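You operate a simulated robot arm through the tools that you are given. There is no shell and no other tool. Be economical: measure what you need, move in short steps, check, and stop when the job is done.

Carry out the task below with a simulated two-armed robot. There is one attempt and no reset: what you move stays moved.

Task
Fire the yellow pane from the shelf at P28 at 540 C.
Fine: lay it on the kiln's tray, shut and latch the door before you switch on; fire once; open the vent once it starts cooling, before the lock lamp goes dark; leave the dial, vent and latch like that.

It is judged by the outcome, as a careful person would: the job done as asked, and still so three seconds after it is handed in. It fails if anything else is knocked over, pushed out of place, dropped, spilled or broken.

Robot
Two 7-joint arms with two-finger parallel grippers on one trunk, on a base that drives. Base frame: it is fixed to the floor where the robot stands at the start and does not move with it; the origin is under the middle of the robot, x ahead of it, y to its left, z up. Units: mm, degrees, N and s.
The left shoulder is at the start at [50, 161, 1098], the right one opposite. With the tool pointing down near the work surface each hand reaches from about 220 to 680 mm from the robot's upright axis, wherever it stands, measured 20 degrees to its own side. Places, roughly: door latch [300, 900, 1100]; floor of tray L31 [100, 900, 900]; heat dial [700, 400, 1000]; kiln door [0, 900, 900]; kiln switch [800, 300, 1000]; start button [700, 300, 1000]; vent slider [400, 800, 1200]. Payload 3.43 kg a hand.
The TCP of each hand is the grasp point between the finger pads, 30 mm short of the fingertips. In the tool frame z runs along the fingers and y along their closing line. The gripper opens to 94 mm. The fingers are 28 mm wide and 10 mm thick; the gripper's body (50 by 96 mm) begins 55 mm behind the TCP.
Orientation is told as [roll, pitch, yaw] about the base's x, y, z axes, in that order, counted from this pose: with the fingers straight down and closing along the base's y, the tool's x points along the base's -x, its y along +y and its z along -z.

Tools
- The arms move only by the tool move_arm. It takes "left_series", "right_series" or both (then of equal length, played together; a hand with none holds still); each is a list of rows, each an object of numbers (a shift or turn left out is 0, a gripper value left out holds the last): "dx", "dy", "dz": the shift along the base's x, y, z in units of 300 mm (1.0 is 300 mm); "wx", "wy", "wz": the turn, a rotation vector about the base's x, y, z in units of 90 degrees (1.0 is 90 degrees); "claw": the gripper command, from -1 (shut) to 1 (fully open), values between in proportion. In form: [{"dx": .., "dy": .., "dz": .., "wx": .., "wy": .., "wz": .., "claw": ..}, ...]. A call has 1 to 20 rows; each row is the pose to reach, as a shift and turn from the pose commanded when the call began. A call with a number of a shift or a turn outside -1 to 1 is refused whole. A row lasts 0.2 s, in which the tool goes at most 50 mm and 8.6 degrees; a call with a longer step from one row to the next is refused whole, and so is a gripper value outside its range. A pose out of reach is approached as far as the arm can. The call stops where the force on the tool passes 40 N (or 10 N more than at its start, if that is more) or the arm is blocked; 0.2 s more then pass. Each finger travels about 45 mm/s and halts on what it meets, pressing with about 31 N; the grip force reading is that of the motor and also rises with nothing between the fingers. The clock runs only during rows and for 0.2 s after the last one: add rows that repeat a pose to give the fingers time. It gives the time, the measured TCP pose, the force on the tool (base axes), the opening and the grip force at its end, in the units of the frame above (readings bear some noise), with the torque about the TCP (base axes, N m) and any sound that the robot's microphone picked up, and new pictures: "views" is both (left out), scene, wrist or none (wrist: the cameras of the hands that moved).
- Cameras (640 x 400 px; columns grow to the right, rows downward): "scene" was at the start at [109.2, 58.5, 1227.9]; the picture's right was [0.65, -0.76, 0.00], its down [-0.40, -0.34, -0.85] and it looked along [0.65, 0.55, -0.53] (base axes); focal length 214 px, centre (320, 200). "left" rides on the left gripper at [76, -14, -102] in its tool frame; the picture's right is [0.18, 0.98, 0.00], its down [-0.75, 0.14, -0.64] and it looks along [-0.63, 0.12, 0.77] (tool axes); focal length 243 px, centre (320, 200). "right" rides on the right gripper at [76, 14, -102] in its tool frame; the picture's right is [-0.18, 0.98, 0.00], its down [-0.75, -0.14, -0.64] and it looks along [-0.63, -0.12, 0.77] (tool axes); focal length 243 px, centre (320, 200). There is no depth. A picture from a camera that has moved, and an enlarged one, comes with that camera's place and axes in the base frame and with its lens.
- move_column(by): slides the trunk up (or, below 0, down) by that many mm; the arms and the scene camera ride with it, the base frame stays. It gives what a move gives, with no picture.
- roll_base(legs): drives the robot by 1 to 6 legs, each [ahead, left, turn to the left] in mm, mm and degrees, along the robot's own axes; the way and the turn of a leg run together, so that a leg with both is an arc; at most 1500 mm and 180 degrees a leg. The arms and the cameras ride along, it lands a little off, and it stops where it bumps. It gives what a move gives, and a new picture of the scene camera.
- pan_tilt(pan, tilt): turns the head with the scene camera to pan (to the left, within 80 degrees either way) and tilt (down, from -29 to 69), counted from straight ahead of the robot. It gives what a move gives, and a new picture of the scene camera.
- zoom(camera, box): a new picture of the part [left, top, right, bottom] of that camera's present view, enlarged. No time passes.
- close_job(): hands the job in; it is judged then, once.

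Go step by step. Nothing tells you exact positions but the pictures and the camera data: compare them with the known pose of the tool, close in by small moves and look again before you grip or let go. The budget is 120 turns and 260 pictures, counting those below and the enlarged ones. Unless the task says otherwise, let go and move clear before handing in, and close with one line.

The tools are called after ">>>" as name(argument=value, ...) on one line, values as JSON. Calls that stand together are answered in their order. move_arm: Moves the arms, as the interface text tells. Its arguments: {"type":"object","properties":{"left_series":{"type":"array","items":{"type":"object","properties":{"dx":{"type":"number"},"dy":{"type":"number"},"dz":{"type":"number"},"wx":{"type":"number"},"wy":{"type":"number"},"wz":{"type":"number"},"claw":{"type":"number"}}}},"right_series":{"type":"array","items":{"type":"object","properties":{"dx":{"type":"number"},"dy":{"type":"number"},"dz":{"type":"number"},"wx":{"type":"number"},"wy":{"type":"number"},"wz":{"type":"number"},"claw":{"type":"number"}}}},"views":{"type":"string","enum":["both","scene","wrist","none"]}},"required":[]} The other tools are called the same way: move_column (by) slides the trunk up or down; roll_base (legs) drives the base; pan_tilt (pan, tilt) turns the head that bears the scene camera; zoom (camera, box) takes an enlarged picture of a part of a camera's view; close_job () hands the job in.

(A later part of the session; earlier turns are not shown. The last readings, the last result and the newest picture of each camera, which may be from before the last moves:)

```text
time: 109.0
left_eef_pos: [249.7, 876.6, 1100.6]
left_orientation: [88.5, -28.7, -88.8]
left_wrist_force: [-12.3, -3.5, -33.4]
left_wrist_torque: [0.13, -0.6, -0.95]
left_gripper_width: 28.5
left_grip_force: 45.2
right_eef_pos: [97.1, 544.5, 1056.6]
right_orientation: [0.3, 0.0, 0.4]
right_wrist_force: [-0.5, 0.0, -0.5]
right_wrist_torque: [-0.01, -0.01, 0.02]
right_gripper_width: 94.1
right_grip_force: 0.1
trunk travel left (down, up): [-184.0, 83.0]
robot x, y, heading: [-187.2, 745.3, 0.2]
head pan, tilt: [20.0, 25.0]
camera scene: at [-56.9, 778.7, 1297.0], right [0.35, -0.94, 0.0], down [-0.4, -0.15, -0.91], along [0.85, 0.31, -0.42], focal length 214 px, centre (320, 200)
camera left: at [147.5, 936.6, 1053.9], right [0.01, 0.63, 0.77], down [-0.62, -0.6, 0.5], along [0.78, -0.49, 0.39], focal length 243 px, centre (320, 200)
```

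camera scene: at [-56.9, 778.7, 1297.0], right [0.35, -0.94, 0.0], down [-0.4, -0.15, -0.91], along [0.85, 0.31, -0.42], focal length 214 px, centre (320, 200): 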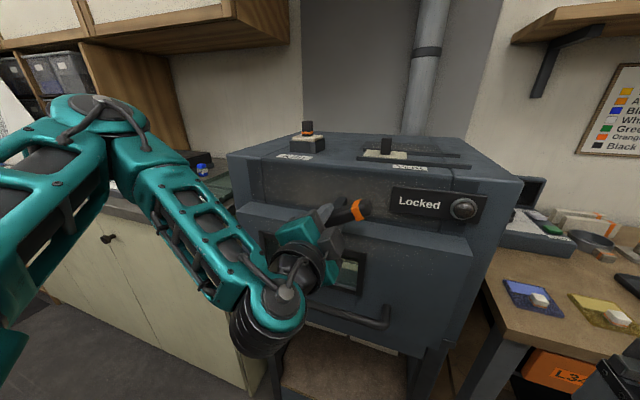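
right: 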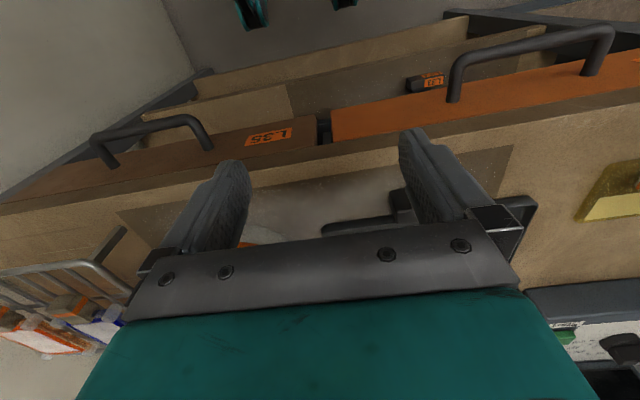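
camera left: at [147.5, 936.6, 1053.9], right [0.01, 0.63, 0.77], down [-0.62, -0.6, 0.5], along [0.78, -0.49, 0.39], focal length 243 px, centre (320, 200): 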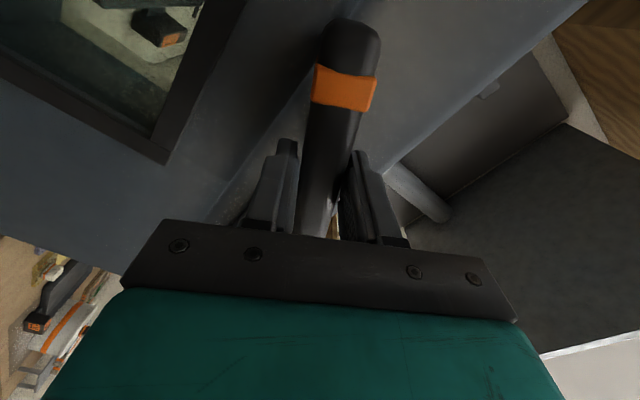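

The latch turns with the hand. Relax 4 mm downward and continue rolling.

>>> move_arm(left_series=[{"dz": -0.013}, {"wx": -0.08, "dz": -0.015}, {"wx": -0.16, "dz": -0.015}, {"wx": -0.24, "dz": -0.015}, {"wx": -0.32, "dz": -0.015}, {"wx": -0.4, "dz": -0.015}, {"wx": -0.4, "dz": -0.015}], views="scene")

```text
time: 110.6
left_eef_pos: [249.3, 875.7, 1099.9]
left_orientation: [87.4, -64.9, -87.9]
left_wrist_force: [-8.4, -11.6, -22.3]
left_wrist_torque: [0.07, -1.02, -0.47]
left_gripper_width: 28.3
left_grip_force: 45.3
right_eef_pos: [97.5, 541.3, 1058.1]
right_orientation: [0.3, 0.0, 0.2]
right_wrist_force: [-0.9, 0.2, -0.8]
right_wrist_torque: [0.02, -0.01, 0.0]
right_gripper_width: 94.1
right_grip_force: 0.1
trunk travel left (down, up): [-184.0, 83.0]
robot x, y, heading: [-184.6, 748.0, 0.3]
head pan, tilt: [20.0, 25.0]
camera scene: at [-57.3, 777.4, 1297.2], right [0.35, -0.94, 0.0], down [-0.4, -0.15, -0.91], along [0.85, 0.31, -0.42], focal length 214 px, centre (320, 200)
```

scene: 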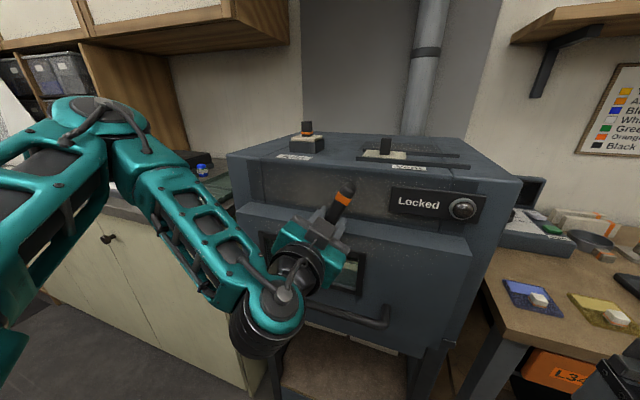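

>>> move_arm(left_series=[{"dz": -0.01, "dy": -0.008}, {"wx": -0.08, "dz": -0.01, "dy": -0.008}, {"wx": -0.16, "dz": -0.01, "dy": -0.008}, {"wx": -0.24, "dz": -0.01, "dy": -0.008}, {"wx": -0.29, "dz": -0.01, "dy": -0.008}, {"wx": -0.29, "dz": -0.01, "dy": -0.008}], views="scene")

>>> zoom(camera="scene", box=[240, 150, 440, 275])

```text
time: 112.0
left_eef_pos: [250.3, 874.1, 1099.2]
left_orientation: [-50.9, -88.8, 50.4]
left_wrist_force: [-1.3, -12.7, 3.0]
left_wrist_torque: [1.27, -0.54, -0.06]
left_gripper_width: 28.5
left_grip_force: 45.1
right_eef_pos: [96.6, 541.9, 1057.9]
right_orientation: [0.3, 0.0, 0.3]
right_wrist_force: [-0.1, -0.9, -1.0]
right_wrist_torque: [0.03, 0.01, -0.01]
right_gripper_width: 93.8
right_grip_force: 0.2
trunk travel left (down, up): [-184.0, 83.0]
robot x, y, heading: [-185.8, 745.6, 0.1]
head pan, tilt: [20.0, 25.0]
camera scene: at [-57.9, 776.5, 1297.5], right [0.35, -0.94, 0.0], down [-0.4, -0.14, -0.91], along [0.85, 0.31, -0.42], focal length 214 px, centre (320, 200)
```

scene: 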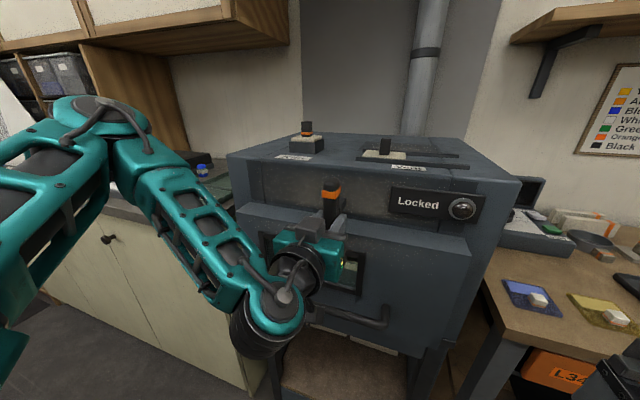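

```text
3.20 times, centred on (340, 212) of scene
camera zoom: at [-57.9, 776.5, 1297.5], right [0.35, -0.94, 0.0], down [-0.4, -0.14, -0.91], along [0.85, 0.31, -0.42], focal length 686 px, centre (256, 160)
```

zoom: 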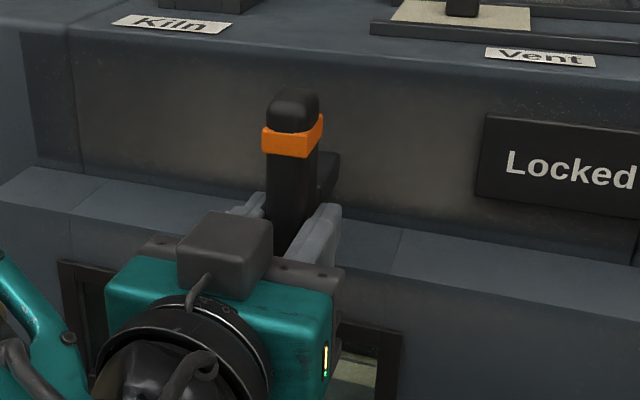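

The latch bar stands upright with resistance at the stop. A slight further nudge, then release and back off.

>>> move_arm(left_series=[{"wx": -0.04}, {"wx": -0.04}], views="none")

>>> move_arm(left_series=[{"claw": 0.3}, {"claw": 0.3}, {"claw": 0.3}, {"claw": 0.3}], views="none")

>>> roll_base(legs=[[-250, 0, 0]])

>>> zoom(camera="scene", box=[220, 90, 540, 290])

```text
time: 112.6
left_eef_pos: [249.8, 874.2, 1097.6]
left_orientation: [-80.3, -85.4, 79.8]
left_wrist_force: [2.3, -13.4, 7.1]
left_wrist_torque: [1.43, -0.3, 0.0]
left_gripper_width: 30.0
left_grip_force: 44.9
right_eef_pos: [96.2, 541.0, 1058.2]
right_orientation: [0.3, 0.0, 0.3]
right_wrist_force: [0.2, -0.9, -0.7]
right_wrist_torque: [-0.02, -0.03, -0.03]
right_gripper_width: 93.8
right_grip_force: 0.1
trunk travel left (down, up): [-184.0, 83.0]
robot x, y, heading: [-184.7, 746.7, 0.2]
head pan, tilt: [20.0, 25.0]
```

```text
time: 113.6
left_eef_pos: [249.5, 876.5, 1096.2]
left_orientation: [-78.6, -85.4, 78.1]
left_wrist_force: [-0.7, 0.2, 0.4]
left_wrist_torque: [-0.03, -0.02, -0.04]
left_gripper_width: 61.2
left_grip_force: 0.0
right_eef_pos: [96.3, 542.1, 1058.0]
right_orientation: [0.1, 0.0, 0.3]
right_wrist_force: [-0.2, 0.2, 0.0]
right_wrist_torque: [-0.03, 0.0, 0.0]
right_gripper_width: 93.7
right_grip_force: 0.1
trunk travel left (down, up): [-184.0, 83.0]
robot x, y, heading: [-185.7, 744.2, 0.3]
head pan, tilt: [20.0, 25.0]
```

```text
time: 115.4
left_eef_pos: [0.1, 875.0, 1096.2]
left_orientation: [-79.1, -85.5, 78.5]
left_wrist_force: [0.4, 0.0, 0.2]
left_wrist_torque: [-0.02, -0.02, -0.02]
left_gripper_width: 61.0
left_grip_force: 0.0
right_eef_pos: [-152.8, 541.6, 1058.3]
right_orientation: [0.3, 0.1, 0.3]
right_wrist_force: [0.6, 0.6, 0.1]
right_wrist_torque: [0.01, 0.0, 0.03]
right_gripper_width: 94.2
right_grip_force: 0.1
trunk travel left (down, up): [-184.0, 83.0]
robot x, y, heading: [-435.6, 747.0, 0.4]
head pan, tilt: [20.0, 25.0]
camera scene: at [-306.9, 777.5, 1297.3], right [0.35, -0.94, 0.0], down [-0.4, -0.15, -0.91], along [0.85, 0.31, -0.42], focal length 214 px, centre (320, 200)
```

scene: 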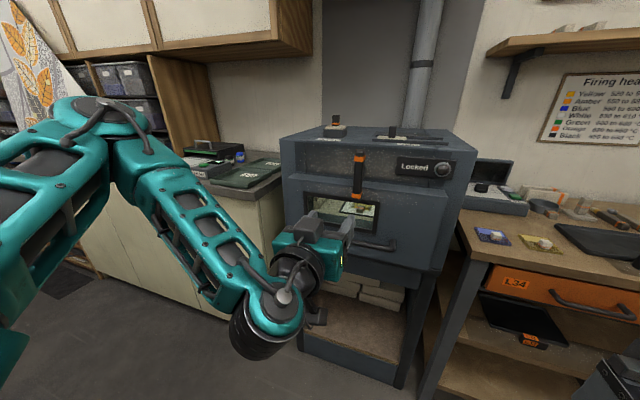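

```text
2.00 times, centred on (380, 190) of scene
camera zoom: at [-306.9, 777.5, 1297.3], right [0.35, -0.94, 0.0], down [-0.4, -0.15, -0.91], along [0.85, 0.31, -0.42], focal length 429 px, centre (200, 220)
```

zoom: 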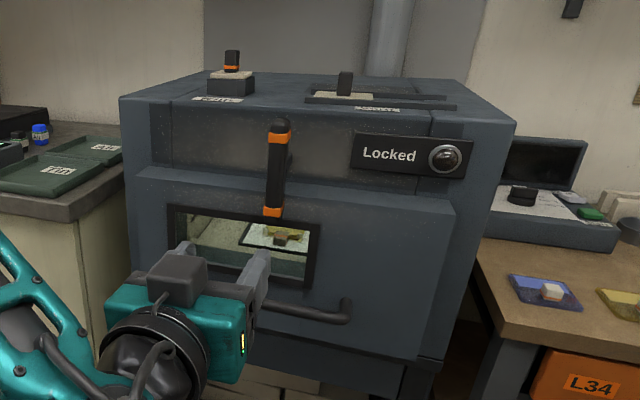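

Latched; the pane is visible through the window. Now turn the left hand back downward and pull it in, then drive to the control console.

>>> move_arm(left_series=[{"dx": -0.05, "dz": 0.05, "wy": 0.09}, {"dx": -0.1, "dz": 0.1, "wy": 0.18}, {"dx": -0.15, "dz": 0.15, "wy": 0.27}, {"dx": -0.2, "dz": 0.2, "wy": 0.36}, {"dx": -0.25, "dz": 0.25, "wy": 0.45}, {"dx": -0.3, "dz": 0.3, "wy": 0.54}, {"dx": -0.35, "dz": 0.3, "wy": 0.63}, {"dx": -0.4, "dz": 0.3, "wy": 0.72}, {"dx": -0.45, "dz": 0.3, "wy": 0.81}, {"dx": -0.45, "dz": 0.3, "wy": 0.9}, {"dx": -0.45, "dz": 0.3, "wy": 0.99}, {"dx": -0.45, "dz": 0.3, "wy": 1}], views="none")

>>> roll_base(legs=[[0, -450, 0], [300, 0, 0]])

>>> pan_tilt(pan=0, tilt=30)

```text
time: 118.0
left_eef_pos: [-134.2, 874.6, 1187.3]
left_orientation: [-0.3, 1.1, 4.5]
left_wrist_force: [-0.1, 0.0, -0.7]
left_wrist_torque: [0.01, 0.01, 0.03]
left_gripper_width: 61.1
left_grip_force: 0.1
left hand out of reach, approached as far as the arm can: row 1, 2, 3, 4
right_eef_pos: [-151.7, 541.3, 1057.6]
right_orientation: [0.2, 0.0, 0.4]
right_wrist_force: [0.3, 0.3, -0.2]
right_wrist_torque: [0.02, -0.01, 0.0]
right_gripper_width: 94.0
right_grip_force: 0.0
trunk travel left (down, up): [-184.0, 83.0]
robot x, y, heading: [-434.0, 746.6, 0.1]
head pan, tilt: [20.0, 25.0]
```

```text
time: 122.3
left_eef_pos: [165.2, 428.3, 1185.8]
left_orientation: [-0.4, 1.0, 4.6]
left_wrist_force: [0.7, -0.1, -1.0]
left_wrist_torque: [-0.02, 0.03, 0.04]
left_gripper_width: 61.3
left_grip_force: 0.1
right_eef_pos: [148.2, 95.2, 1057.1]
right_orientation: [0.3, 0.0, 0.4]
right_wrist_force: [-0.3, -0.2, 0.4]
right_wrist_torque: [-0.01, 0.02, 0.0]
right_gripper_width: 94.0
right_grip_force: 0.1
trunk travel left (down, up): [-184.0, 83.0]
robot x, y, heading: [-130.2, 296.3, 0.4]
head pan, tilt: [20.0, 25.0]
camera scene: at [-6.0, 330.4, 1297.2], right [0.35, -0.94, 0.0], down [-0.4, -0.15, -0.91], along [0.85, 0.31, -0.42], focal length 214 px, centre (320, 200)
```

scene: 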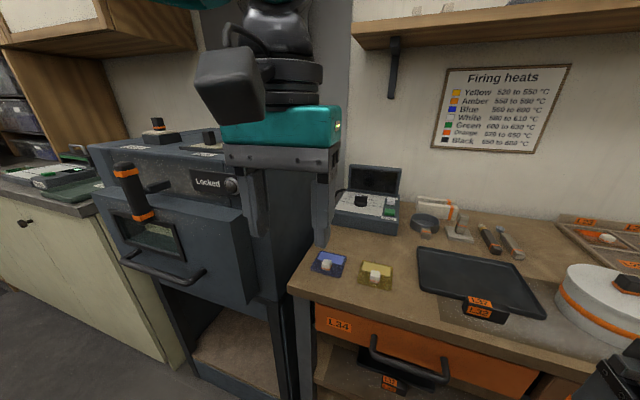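

```text
time: 123.2
left_eef_pos: [165.5, 428.5, 1186.9]
left_orientation: [-0.4, 1.0, 4.6]
left_wrist_force: [0.3, 1.8, 0.6]
left_wrist_torque: [0.0, 0.0, 0.02]
left_gripper_width: 61.0
left_grip_force: 0.1
right_eef_pos: [147.4, 95.4, 1057.2]
right_orientation: [0.3, 0.0, 0.4]
right_wrist_force: [-0.2, -0.4, -0.4]
right_wrist_torque: [0.01, 0.01, 0.03]
right_gripper_width: 94.0
right_grip_force: 0.0
trunk travel left (down, up): [-184.0, 83.0]
robot x, y, heading: [-136.0, 297.7, 0.5]
head pan, tilt: [0.0, 30.0]
camera scene: at [-2.5, 299.1, 1289.3], right [0.01, -1.0, 0.0], down [-0.5, 0.0, -0.87], along [0.87, 0.01, -0.5], focal length 214 px, centre (320, 200)
```

scene: 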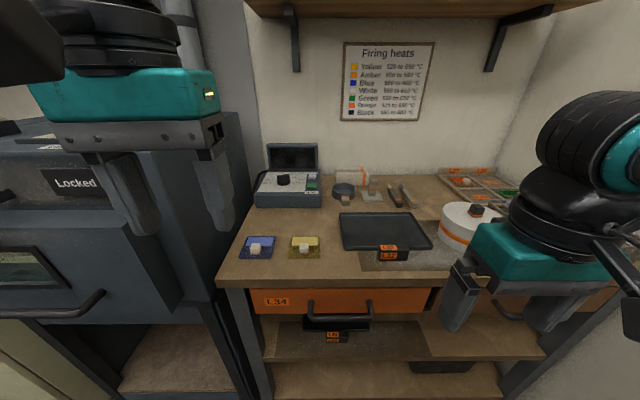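

>>> zoom(camera="scene", box=[245, 135, 345, 215])

>>> roll_base(legs=[[120, 50, -0.4]])

>>> zoom(camera="scene", box=[250, 130, 380, 230])

```text
5.00 times, centred on (295, 175) of scene
camera zoom: at [-2.5, 299.1, 1289.3], right [0.01, -1.0, 0.0], down [-0.5, 0.0, -0.87], along [0.87, 0.01, -0.5], focal length 1072 px, centre (445, 325)
```

zoom: 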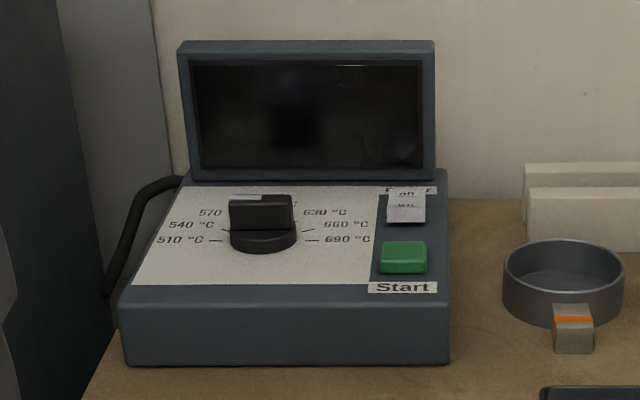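

```text
time: 124.5
left_eef_pos: [284.3, 476.1, 1186.6]
left_orientation: [-0.4, 1.1, 4.2]
left_wrist_force: [0.6, 0.2, 0.4]
left_wrist_torque: [-0.02, 0.01, 0.0]
left_gripper_width: 61.1
left_grip_force: 0.1
right_eef_pos: [264.7, 142.9, 1058.4]
right_orientation: [0.1, 0.1, 0.0]
right_wrist_force: [0.1, 0.6, 0.4]
right_wrist_torque: [-0.02, 0.04, 0.0]
right_gripper_width: 94.2
right_grip_force: 0.1
trunk travel left (down, up): [-184.0, 83.0]
robot x, y, heading: [-18.7, 350.4, 0.1]
head pan, tilt: [0.0, 30.0]
camera scene: at [116.2, 348.5, 1289.2], right [0.0, -1.0, 0.0], down [-0.5, 0.0, -0.87], along [0.87, 0.0, -0.5], focal length 214 px, centre (320, 200)
```

scene: 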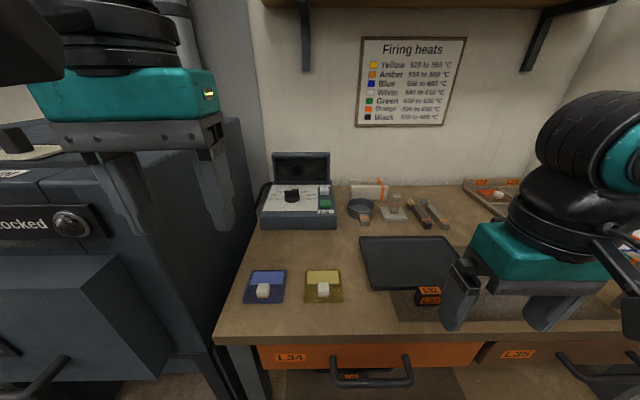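

```text
4.00 times, centred on (315, 180) of scene
camera zoom: at [116.2, 348.5, 1289.2], right [0.0, -1.0, 0.0], down [-0.5, 0.0, -0.87], along [0.87, 0.0, -0.5], focal length 858 px, centre (340, 280)
```

zoom: 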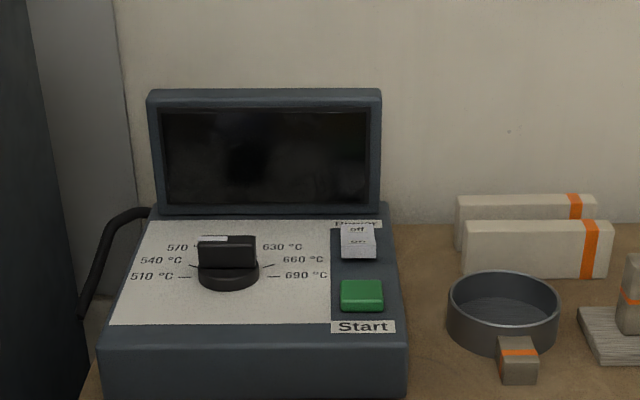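

The console has a dial (510–690 °C marks), an off/on power rocker and a green Start button, at about (725, 440, 945) for the dial. Checking how near the base can get to the bench.

>>> pan_tilt(pan=0, tilt=69)

>>> zoom(camera="right", box=[0, 0, 640, 400])

```text
time: 125.5
left_eef_pos: [283.4, 476.8, 1186.4]
left_orientation: [-0.4, 0.9, 4.2]
left_wrist_force: [0.1, 0.2, 0.0]
left_wrist_torque: [-0.01, -0.01, 0.04]
left_gripper_width: 61.3
left_grip_force: 0.1
right_eef_pos: [264.3, 142.8, 1058.2]
right_orientation: [0.3, 0.1, 0.0]
right_wrist_force: [0.8, 0.8, -0.3]
right_wrist_torque: [-0.02, -0.02, 0.0]
right_gripper_width: 94.1
right_grip_force: 0.1
trunk travel left (down, up): [-184.0, 83.0]
robot x, y, heading: [-15.4, 348.5, -0.1]
head pan, tilt: [0.0, 68.8]
camera scene: at [81.0, 348.2, 1237.8], right [0.0, -1.0, 0.0], down [-0.93, 0.0, -0.36], along [0.36, 0.0, -0.93], focal length 214 px, centre (320, 200)
```

scene: 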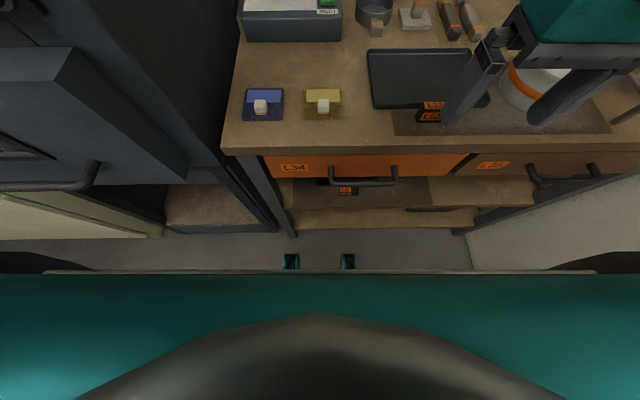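

```text
1.00 times, centred on (320, 200) of right
camera zoom: at [188.6, 155.8, 1159.2], right [0.18, 0.98, 0.0], down [0.75, -0.14, 0.64], along [0.63, -0.12, -0.77], focal length 243 px, centre (320, 200)
```

zoom: 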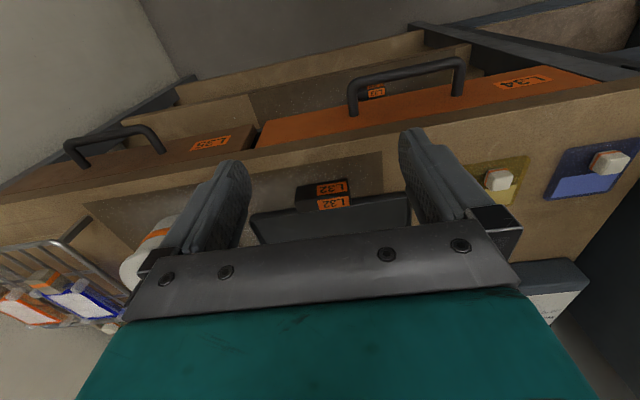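

The base can go about 60 mm nearer. I'll do that, then bring the left hand over the console for a close look.

>>> roll_base(legs=[[55, -40, 0]])

>>> pan_tilt(pan=10, tilt=30)

>>> move_arm(left_series=[{"dx": 0.15, "dy": 0}, {"dx": 0.3, "dy": 0}, {"dx": 0.45, "dy": 0}, {"dx": 0.6}, {"dx": 0.75}, {"dx": 0.9}, {"dx": 0.9}], views="both")

```text
time: 126.5
left_eef_pos: [309.6, 454.3, 1185.8]
left_orientation: [-0.6, 0.9, 4.7]
left_wrist_force: [-0.2, -0.6, 1.6]
left_wrist_torque: [-0.05, -0.01, 0.02]
left_gripper_width: 61.1
left_grip_force: 0.1
right_eef_pos: [292.7, 122.3, 1058.0]
right_orientation: [0.3, 0.0, 0.5]
right_wrist_force: [-0.7, 0.1, 0.3]
right_wrist_torque: [-0.02, -0.01, -0.01]
right_gripper_width: 94.1
right_grip_force: 0.0
trunk travel left (down, up): [-184.0, 83.0]
robot x, y, heading: [14.5, 322.0, 0.3]
head pan, tilt: [0.0, 68.8]
stopped in leg 1: the robot was blocked; the commanded pose is now the measured one
camera scene: at [106.8, 325.3, 1237.9], right [0.0, -1.0, 0.0], down [-0.93, 0.0, -0.36], along [0.36, 0.0, -0.93], focal length 214 px, centre (320, 200)
```

scene: 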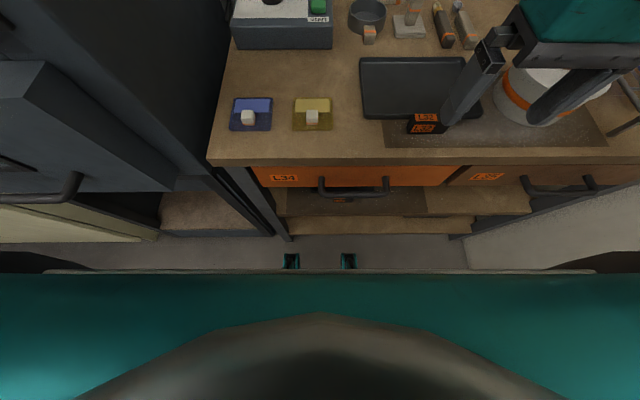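

```text
time: 127.5
left_eef_pos: [309.9, 455.6, 1186.5]
left_orientation: [-0.5, 0.9, 4.5]
left_wrist_force: [0.2, 0.4, 0.7]
left_wrist_torque: [-0.02, -0.01, -0.02]
left_gripper_width: 61.0
left_grip_force: 0.2
right_eef_pos: [292.8, 121.2, 1057.8]
right_orientation: [0.2, 0.1, 0.4]
right_wrist_force: [0.1, -0.6, -0.2]
right_wrist_torque: [0.02, -0.02, 0.01]
right_gripper_width: 94.2
right_grip_force: 0.0
trunk travel left (down, up): [-184.0, 83.0]
robot x, y, heading: [9.7, 324.9, 0.7]
head pan, tilt: [10.0, 30.0]
camera scene: at [141.1, 340.8, 1289.2], right [0.18, -0.98, 0.0], down [-0.49, -0.09, -0.87], along [0.85, 0.15, -0.5], focal length 214 px, centre (320, 200)
```

scene: 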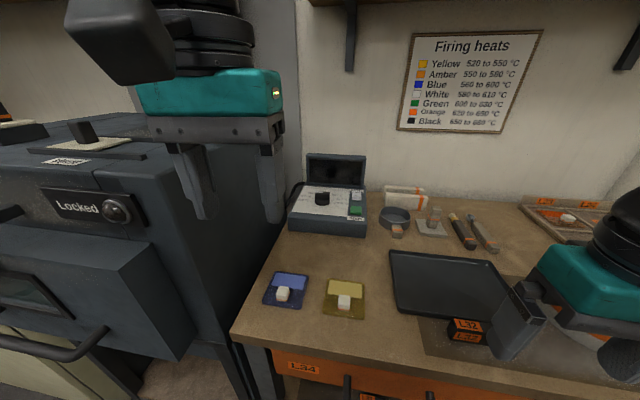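

```text
time: 129.1
left_eef_pos: [490.9, 504.9, 1181.9]
left_orientation: [-0.4, 1.1, 4.6]
left_wrist_force: [0.0, -0.5, 0.4]
left_wrist_torque: [0.01, 0.0, 0.02]
left_gripper_width: 61.1
left_grip_force: 0.0
left hand out of reach, approached as far as the arm can: row 3, 4, 5, 6, 7
right_eef_pos: [292.9, 121.9, 1057.3]
right_orientation: [0.2, 0.0, 0.4]
right_wrist_force: [0.4, -0.1, -0.3]
right_wrist_torque: [0.01, -0.02, 0.0]
right_gripper_width: 94.1
right_grip_force: 0.0
trunk travel left (down, up): [-184.0, 83.0]
robot x, y, heading: [8.3, 323.6, 0.4]
head pan, tilt: [10.0, 30.0]
camera scene: at [140.9, 340.8, 1289.3], right [0.18, -0.98, 0.0], down [-0.49, -0.09, -0.87], along [0.85, 0.15, -0.5], focal length 214 px, centre (320, 200)
camera left: at [420.1, 485.5, 1285.8], right [-0.26, 0.96, 0.0], down [0.75, 0.21, 0.63], along [0.61, 0.16, -0.78], focal length 243 px, centre (320, 200)
```

scene: 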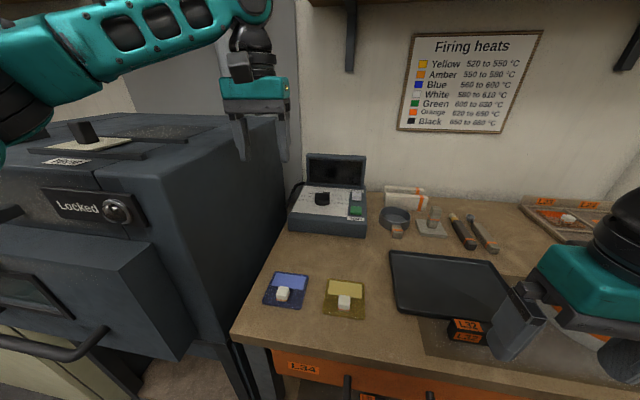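
left: 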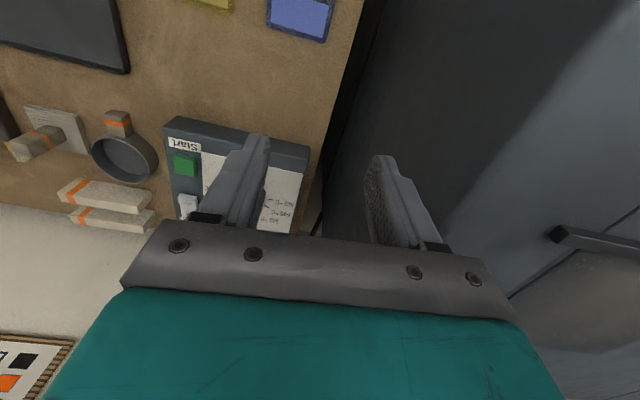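

Triangulated: Start button (662, 330, 961), power rocker (739, 336, 967), dial ≈(690, 431). Raising the trunk should widen reach; I'll also retract, shift right a little and tilt the hand forward.

>>> move_column(by=82)

>>> roll_base(legs=[[0, -50, -0.5]])

>>> move_arm(left_series=[{"wy": -0.09}, {"wy": -0.18}, {"wy": -0.27}, {"wy": -0.36}, {"wy": -0.36, "dx": 0.15, "dy": -0.04, "dz": -0.05}, {"wy": -0.36, "dx": 0.28, "dy": -0.08, "dz": -0.12}, {"wy": -0.36, "dx": 0.4, "dy": -0.12, "dz": -0.2}, {"wy": -0.36, "dx": 0.45, "dy": -0.12, "dz": -0.3}, {"wy": -0.36, "dx": 0.45, "dy": -0.12, "dz": -0.3}], views="both")

```text
time: 130.3
left_eef_pos: [491.1, 504.8, 1264.5]
left_orientation: [-0.5, 1.0, 4.6]
left_wrist_force: [0.3, 0.5, 0.4]
left_wrist_torque: [0.01, -0.02, 0.02]
left_gripper_width: 61.2
left_grip_force: 0.1
right_eef_pos: [292.8, 121.8, 1140.1]
right_orientation: [0.3, 0.1, 0.5]
right_wrist_force: [0.5, 0.1, 1.3]
right_wrist_torque: [-0.01, -0.01, -0.01]
right_gripper_width: 94.2
right_grip_force: 0.0
trunk travel left (down, up): [-266.0, 1.0]
robot x, y, heading: [12.6, 321.1, 0.3]
head pan, tilt: [10.0, 30.0]
```

```text
time: 131.2
left_eef_pos: [492.8, 449.4, 1263.7]
left_orientation: [-0.5, 1.0, 4.1]
left_wrist_force: [0.9, -0.6, 0.1]
left_wrist_torque: [0.03, -0.03, -0.01]
left_gripper_width: 60.9
left_grip_force: 0.0
right_eef_pos: [291.3, 68.1, 1139.1]
right_orientation: [0.3, 0.0, -0.1]
right_wrist_force: [0.3, 0.4, -0.5]
right_wrist_torque: [0.04, 0.02, 0.01]
right_gripper_width: 93.9
right_grip_force: 0.1
trunk travel left (down, up): [-266.0, 1.0]
robot x, y, heading: [13.0, 273.4, -0.2]
head pan, tilt: [10.0, 30.0]
camera scene: at [141.3, 288.6, 1371.3], right [0.17, -0.99, 0.0], down [-0.49, -0.08, -0.87], along [0.85, 0.15, -0.5], focal length 214 px, centre (320, 200)
```

scene: 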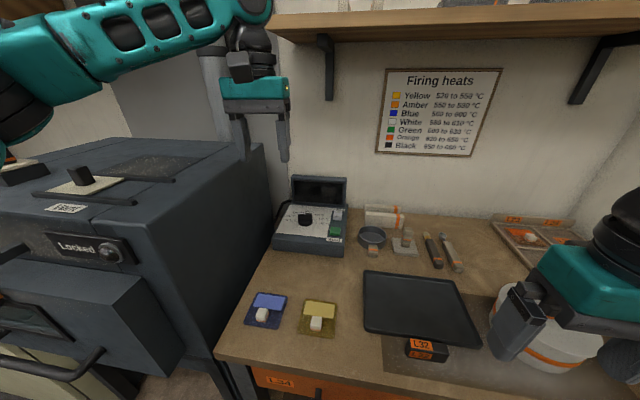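

```text
time: 133.2
left_eef_pos: [608.6, 434.6, 1175.1]
left_orientation: [-3.0, -31.4, 4.8]
left_wrist_force: [0.3, -1.2, -0.1]
left_wrist_torque: [0.01, 0.02, 0.04]
left_gripper_width: 61.2
left_grip_force: 0.1
left hand out of reach, approached as far as the arm can: row 7, 8, 9
right_eef_pos: [291.6, 68.9, 1139.8]
right_orientation: [0.3, 0.0, -0.1]
right_wrist_force: [0.0, -0.8, 0.5]
right_wrist_torque: [0.02, 0.02, -0.02]
right_gripper_width: 94.3
right_grip_force: 0.1
trunk travel left (down, up): [-266.0, 1.0]
robot x, y, heading: [10.6, 274.0, -0.2]
head pan, tilt: [10.0, 30.0]
camera scene: at [141.0, 289.8, 1371.3], right [0.17, -0.99, 0.0], down [-0.49, -0.08, -0.87], along [0.85, 0.15, -0.5], focal length 214 px, centre (320, 200)
camera left: at [493.1, 415.2, 1222.6], right [-0.21, 0.97, -0.14], down [0.3, 0.2, 0.93], along [0.93, 0.16, -0.33], focal length 243 px, centre (320, 200)
```

scene: 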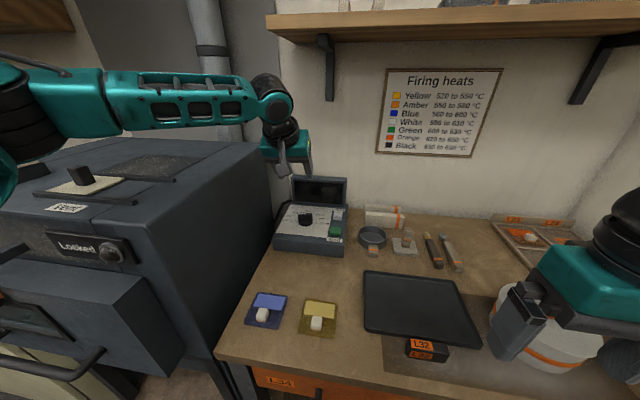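
left: 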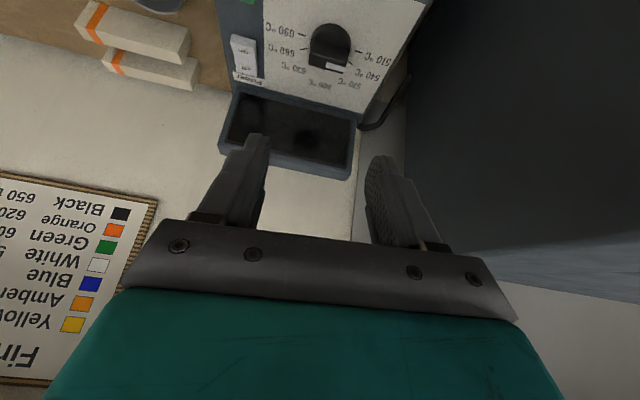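

Now I can see the dial from above. Zooming to read its pointer.

>>> zoom(camera="left", box=[220, 0, 420, 125])

```text
3.20 times, centred on (320, 62) of left
camera zoom: at [493.1, 415.2, 1222.6], right [-0.21, 0.97, -0.14], down [0.3, 0.2, 0.93], along [0.93, 0.16, -0.33], focal length 776 px, centre (320, 640)
```

zoom: 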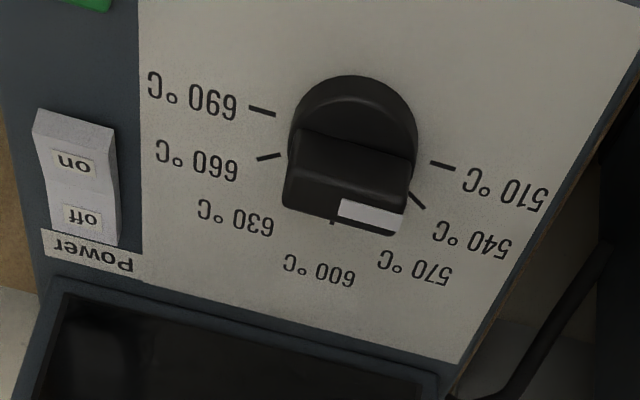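

The pointer's white mark is at the 510 end, so the dial must turn 30° clockwise to 540. I'll lower the left hand above the dial, fingers open along y.

>>> move_arm(left_series=[{"dx": 0.05, "dz": -0.12, "wz": -0.02, "claw": 0.6}, {"dx": 0.1, "dz": -0.24, "wz": -0.05}, {"dx": 0.17, "dz": -0.34, "wz": -0.05}, {"dx": 0.25, "dy": 0.008, "dz": -0.42, "wz": -0.05}, {"dx": 0.25, "dy": 0.008, "dz": -0.42, "wz": -0.05}], views="both")

>>> zoom(camera="left", box=[200, 30, 440, 180])

>>> zoom(camera="scene", box=[240, 150, 400, 250])

```text
time: 134.4
left_eef_pos: [628.8, 472.8, 1075.1]
left_orientation: [-3.0, -31.4, 0.4]
left_wrist_force: [0.6, -0.3, 0.5]
left_wrist_torque: [0.03, 0.0, 0.01]
left_gripper_width: 75.2
left_grip_force: 0.1
left hand out of reach, approached as far as the arm can: row 1, 2, 3, 4, 5
right_eef_pos: [290.4, 69.0, 1140.3]
right_orientation: [0.3, 0.1, -0.1]
right_wrist_force: [-0.7, 0.2, 0.4]
right_wrist_torque: [0.03, 0.04, -0.03]
right_gripper_width: 94.0
right_grip_force: 0.0
trunk travel left (down, up): [-266.0, 1.0]
robot x, y, heading: [8.0, 275.3, -0.1]
head pan, tilt: [10.0, 30.0]
camera scene: at [141.3, 289.8, 1371.3], right [0.17, -0.99, 0.0], down [-0.49, -0.08, -0.87], along [0.85, 0.15, -0.5], focal length 214 px, centre (320, 200)
camera left: at [512.0, 464.2, 1123.6], right [-0.14, 0.98, -0.14], down [0.31, 0.18, 0.93], along [0.94, 0.08, -0.33], focal length 243 px, centre (320, 200)
```

scene: 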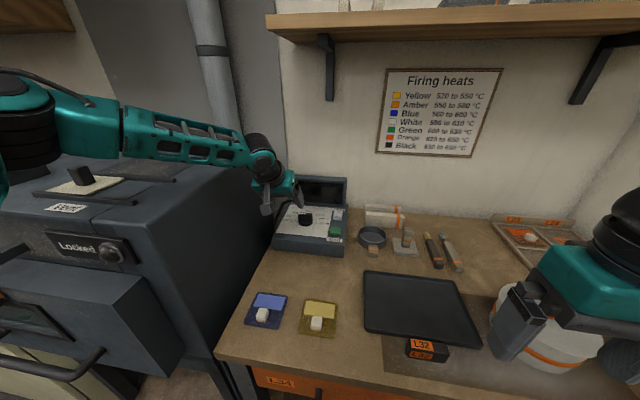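
left: 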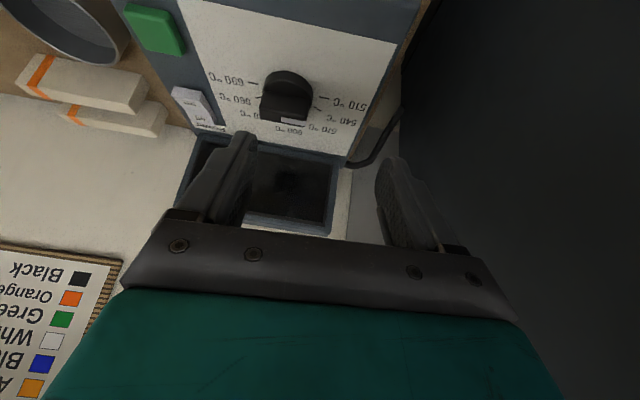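

```text
2.67 times, centred on (320, 105) of left
camera zoom: at [512.0, 464.2, 1123.6], right [-0.14, 0.98, -0.14], down [0.31, 0.18, 0.93], along [0.94, 0.08, -0.33], focal length 647 px, centre (320, 453)
```

zoom: 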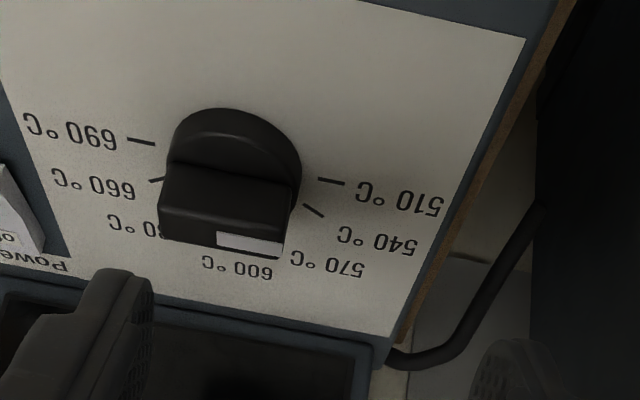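

```text
4.00 times, centred on (320, 200) of scene
camera zoom: at [141.3, 289.8, 1371.3], right [0.17, -0.99, 0.0], down [-0.49, -0.08, -0.87], along [0.85, 0.15, -0.5], focal length 858 px, centre (320, 200)
```

zoom: 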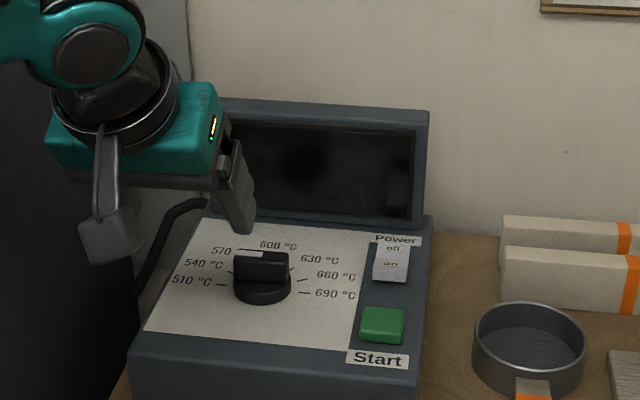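

The arm's limit seems to be on its inner side; shifting the robot right 130 mm so the dial lies outward of the shoulder should help.

>>> roll_base(legs=[[0, -130, 0]])

>>> move_arm(left_series=[{"dx": 0.05, "dy": 0.1}, {"dx": 0.1, "dy": 0.2}, {"dx": 0.15, "dy": 0.3}, {"dx": 0.187, "dy": 0.31, "dz": -0.1}, {"dx": 0.187, "dy": 0.31, "dz": -0.1}], views="both")

```text
time: 135.7
left_eef_pos: [626.5, 344.0, 1075.6]
left_orientation: [-3.0, -31.4, 0.4]
left_wrist_force: [-0.6, -0.1, -1.6]
left_wrist_torque: [0.04, 0.03, 0.01]
left_gripper_width: 75.4
left_grip_force: 0.1
right_eef_pos: [291.0, -59.6, 1139.4]
right_orientation: [0.3, 0.1, -0.1]
right_wrist_force: [0.1, -0.2, -0.4]
right_wrist_torque: [0.0, 0.01, 0.01]
right_gripper_width: 94.0
right_grip_force: 0.1
trunk travel left (down, up): [-266.0, 1.0]
robot x, y, heading: [10.0, 144.6, -0.1]
head pan, tilt: [10.0, 30.0]
camera scene: at [140.8, 160.1, 1371.3], right [0.17, -0.99, 0.0], down [-0.49, -0.08, -0.87], along [0.85, 0.15, -0.5], focal length 214 px, centre (320, 200)
```

scene: 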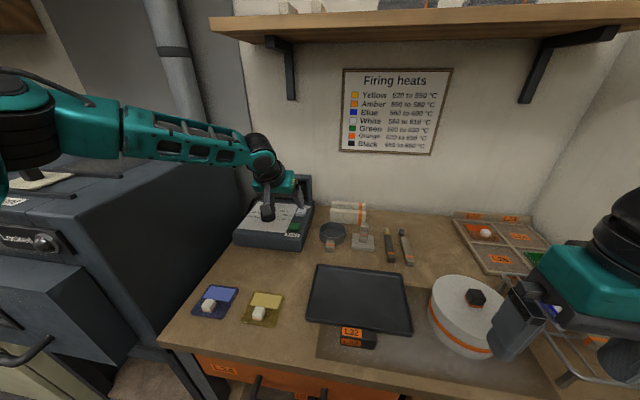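

```text
time: 136.9
left_eef_pos: [667.7, 442.1, 1053.5]
left_orientation: [-3.1, -31.4, 0.3]
left_wrist_force: [0.8, -0.4, 1.3]
left_wrist_torque: [0.01, -0.01, -0.01]
left_gripper_width: 75.5
left_grip_force: 0.2
left hand out of reach, approached as far as the arm can: row 4, 5
right_eef_pos: [290.5, -58.4, 1139.9]
right_orientation: [0.2, 0.1, -0.1]
right_wrist_force: [0.3, -0.1, 0.0]
right_wrist_torque: [-0.01, 0.0, 0.02]
right_gripper_width: 94.1
right_grip_force: 0.0
trunk travel left (down, up): [-266.0, 1.0]
robot x, y, heading: [11.8, 146.1, -0.1]
head pan, tilt: [10.0, 30.0]
camera scene: at [140.8, 161.0, 1371.3], right [0.17, -0.99, 0.0], down [-0.49, -0.08, -0.87], along [0.85, 0.15, -0.5], focal length 214 px, centre (320, 200)
camera left: at [551.4, 433.3, 1101.1], right [-0.14, 0.98, -0.14], down [0.31, 0.18, 0.93], along [0.94, 0.08, -0.33], focal length 243 px, centre (320, 200)
```

scene: 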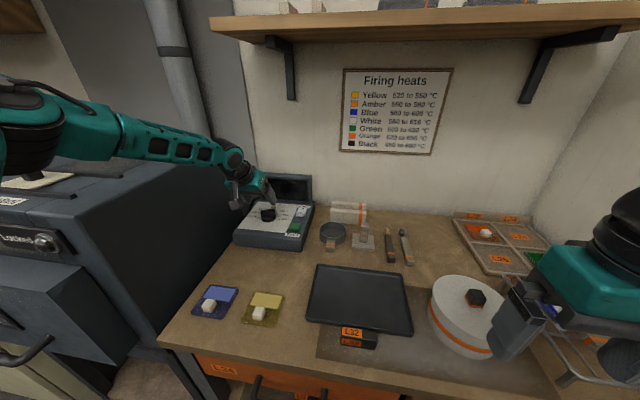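
left: 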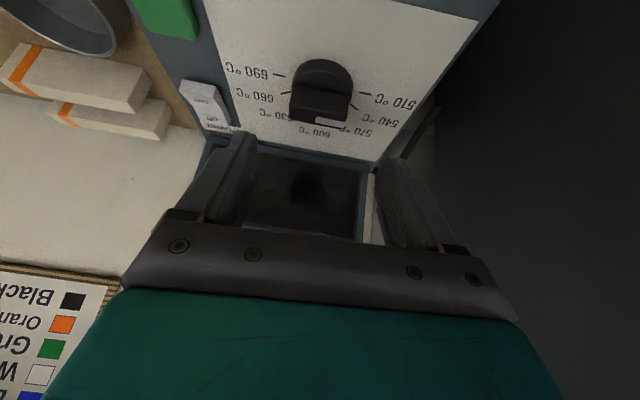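

Better. Continue lowering toward the dial.

>>> move_arm(left_series=[{"dz": -0.08, "dx": 0.02, "dy": -0.017}, {"dz": -0.15, "dx": 0.04, "dy": -0.017}, {"dz": -0.15, "dx": 0.05, "dy": -0.017}], views="wrist")

>>> zoom(camera="scene", box=[210, 150, 340, 250])

```text
time: 137.7
left_eef_pos: [653.8, 445.3, 1022.3]
left_orientation: [-3.0, -31.5, 0.2]
left_wrist_force: [0.8, 0.6, 0.9]
left_wrist_torque: [-0.01, -0.03, 0.01]
left_gripper_width: 75.3
left_grip_force: 0.1
left hand out of reach, approached as far as the arm can: row 1, 2, 3
right_eef_pos: [289.9, -59.5, 1140.0]
right_orientation: [0.3, 0.1, -0.1]
right_wrist_force: [0.0, 0.2, 0.5]
right_wrist_torque: [0.01, -0.01, -0.01]
right_gripper_width: 94.0
right_grip_force: 0.1
trunk travel left (down, up): [-266.0, 1.0]
robot x, y, heading: [8.4, 144.1, -0.3]
head pan, tilt: [10.0, 30.0]
camera left: at [537.2, 435.6, 1071.6], right [-0.14, 0.98, -0.14], down [0.31, 0.18, 0.93], along [0.94, 0.08, -0.33], focal length 243 px, centre (320, 200)
```

left: 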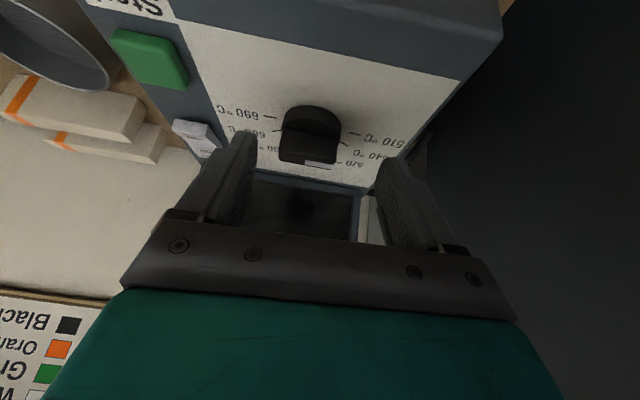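

```text
4.00 times, centred on (275, 200) of scene
camera zoom: at [140.8, 161.1, 1371.3], right [0.17, -0.99, 0.0], down [-0.49, -0.08, -0.87], along [0.85, 0.15, -0.5], focal length 858 px, centre (500, 200)
```

zoom: 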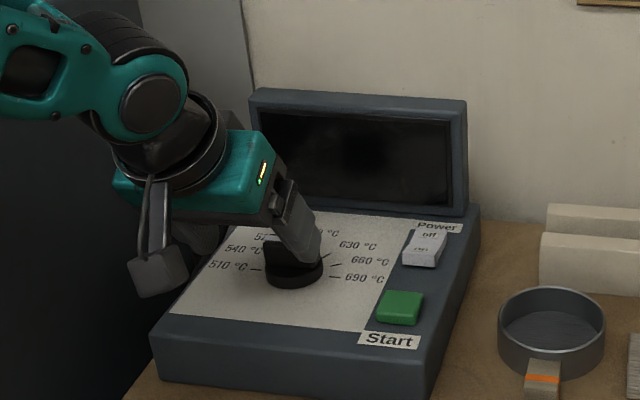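

The arm is now simply at full stretch with the shoulder high. I'll raise the hand, lower the trunk by the same amount, and tilt the hand further forward.

>>> move_arm(left_series=[{"dz": 0.12, "dx": -0.05, "wy": -0.05}, {"dz": 0.25, "dx": -0.05, "wy": -0.1}, {"dz": 0.38, "dx": -0.05, "wy": -0.15}, {"dz": 0.46, "dx": -0.05, "wy": -0.2}, {"dz": 0.46, "dx": -0.05, "wy": -0.2}], views="none")

>>> move_column(by=-120)

>>> pan_tilt(pan=20, tilt=30)

```text
time: 138.9
left_eef_pos: [638.3, 445.8, 1161.5]
left_orientation: [-3.3, -49.4, 0.4]
left_wrist_force: [-0.3, 0.8, -0.2]
left_wrist_torque: [0.01, 0.04, 0.03]
left_gripper_width: 75.0
left_grip_force: 0.0
right_eef_pos: [290.3, -58.5, 1139.2]
right_orientation: [0.2, 0.1, -0.2]
right_wrist_force: [-0.2, -0.3, 0.4]
right_wrist_torque: [-0.02, -0.02, 0.0]
right_gripper_width: 93.8
right_grip_force: 0.0
trunk travel left (down, up): [-266.0, 1.0]
robot x, y, heading: [11.0, 144.5, -0.0]
head pan, tilt: [10.0, 30.0]
```

```text
time: 140.4
left_eef_pos: [638.3, 445.9, 1041.0]
left_orientation: [-3.2, -49.4, 0.5]
left_wrist_force: [0.9, -0.2, 0.9]
left_wrist_torque: [0.0, -0.03, 0.02]
left_gripper_width: 75.3
left_grip_force: 0.0
right_eef_pos: [289.9, -59.9, 1021.2]
right_orientation: [0.2, 0.0, 0.0]
right_wrist_force: [0.1, 0.4, 0.8]
right_wrist_torque: [0.01, -0.03, 0.0]
right_gripper_width: 93.9
right_grip_force: 0.0
trunk travel left (down, up): [-146.0, 121.0]
robot x, y, heading: [12.2, 142.6, -0.3]
head pan, tilt: [10.0, 30.0]
```

```text
time: 141.1
left_eef_pos: [638.9, 445.8, 1041.5]
left_orientation: [-3.2, -49.4, 0.4]
left_wrist_force: [0.2, -0.6, -0.4]
left_wrist_torque: [0.0, -0.02, -0.01]
left_gripper_width: 75.2
left_grip_force: 0.1
right_eef_pos: [290.7, -60.8, 1020.3]
right_orientation: [0.2, 0.1, 0.0]
right_wrist_force: [-0.2, -0.6, 0.0]
right_wrist_torque: [-0.01, -0.01, 0.03]
right_gripper_width: 94.0
right_grip_force: 0.1
trunk travel left (down, up): [-146.0, 121.0]
robot x, y, heading: [6.3, 145.5, -0.1]
head pan, tilt: [20.0, 30.0]
camera scene: at [136.8, 176.3, 1251.3], right [0.34, -0.94, 0.0], down [-0.47, -0.17, -0.87], along [0.82, 0.29, -0.5], focal length 214 px, centre (320, 200)
```

scene: 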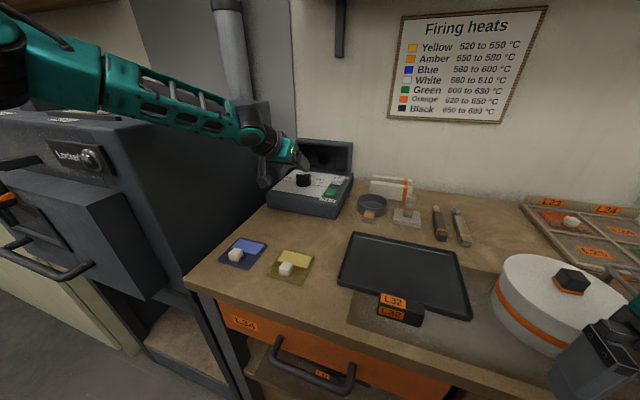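

Now moving in over the dial.

>>> move_arm(left_series=[{"dx": 0.08, "dy": -0.03, "dz": -0.05}, {"dx": 0.135, "dy": -0.03, "dz": -0.12}, {"dx": 0.135, "dy": -0.03, "dz": -0.12}], views="wrist")

>>> zoom(camera="scene", box=[240, 130, 370, 230])

```text
time: 141.9
left_eef_pos: [678.9, 436.6, 1005.0]
left_orientation: [-3.2, -49.4, 0.4]
left_wrist_force: [-0.4, -0.6, -0.2]
left_wrist_torque: [0.02, 0.03, -0.01]
left_gripper_width: 75.4
left_grip_force: 0.1
right_eef_pos: [290.4, -59.5, 1019.6]
right_orientation: [0.1, 0.1, 0.0]
right_wrist_force: [-0.4, 0.0, -1.0]
right_wrist_torque: [-0.03, 0.01, 0.01]
right_gripper_width: 93.9
right_grip_force: 0.0
trunk travel left (down, up): [-146.0, 121.0]
robot x, y, heading: [7.4, 145.1, -0.1]
head pan, tilt: [20.0, 30.0]
camera left: at [553.0, 427.5, 1014.3], right [-0.09, 0.98, -0.18], down [0.01, 0.18, 0.98], along [1.0, 0.08, -0.02], focal length 243 px, centre (320, 200)
```

left: 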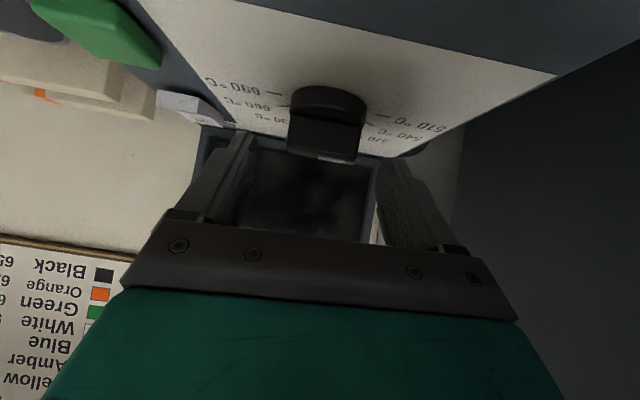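

```text
4.00 times, centred on (305, 180) of scene
camera zoom: at [136.7, 176.3, 1251.3], right [0.34, -0.94, 0.0], down [-0.47, -0.17, -0.87], along [0.81, 0.29, -0.5], focal length 858 px, centre (380, 280)
```

zoom: 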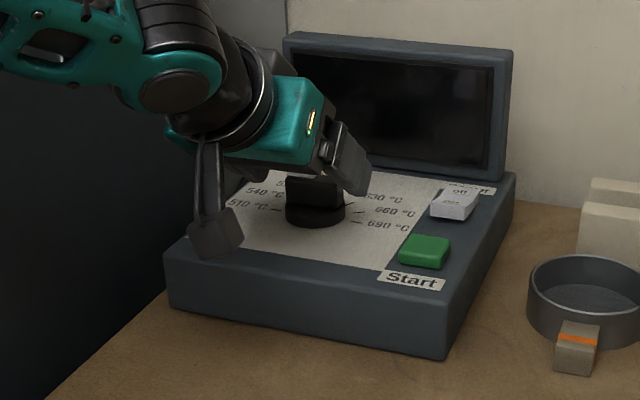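

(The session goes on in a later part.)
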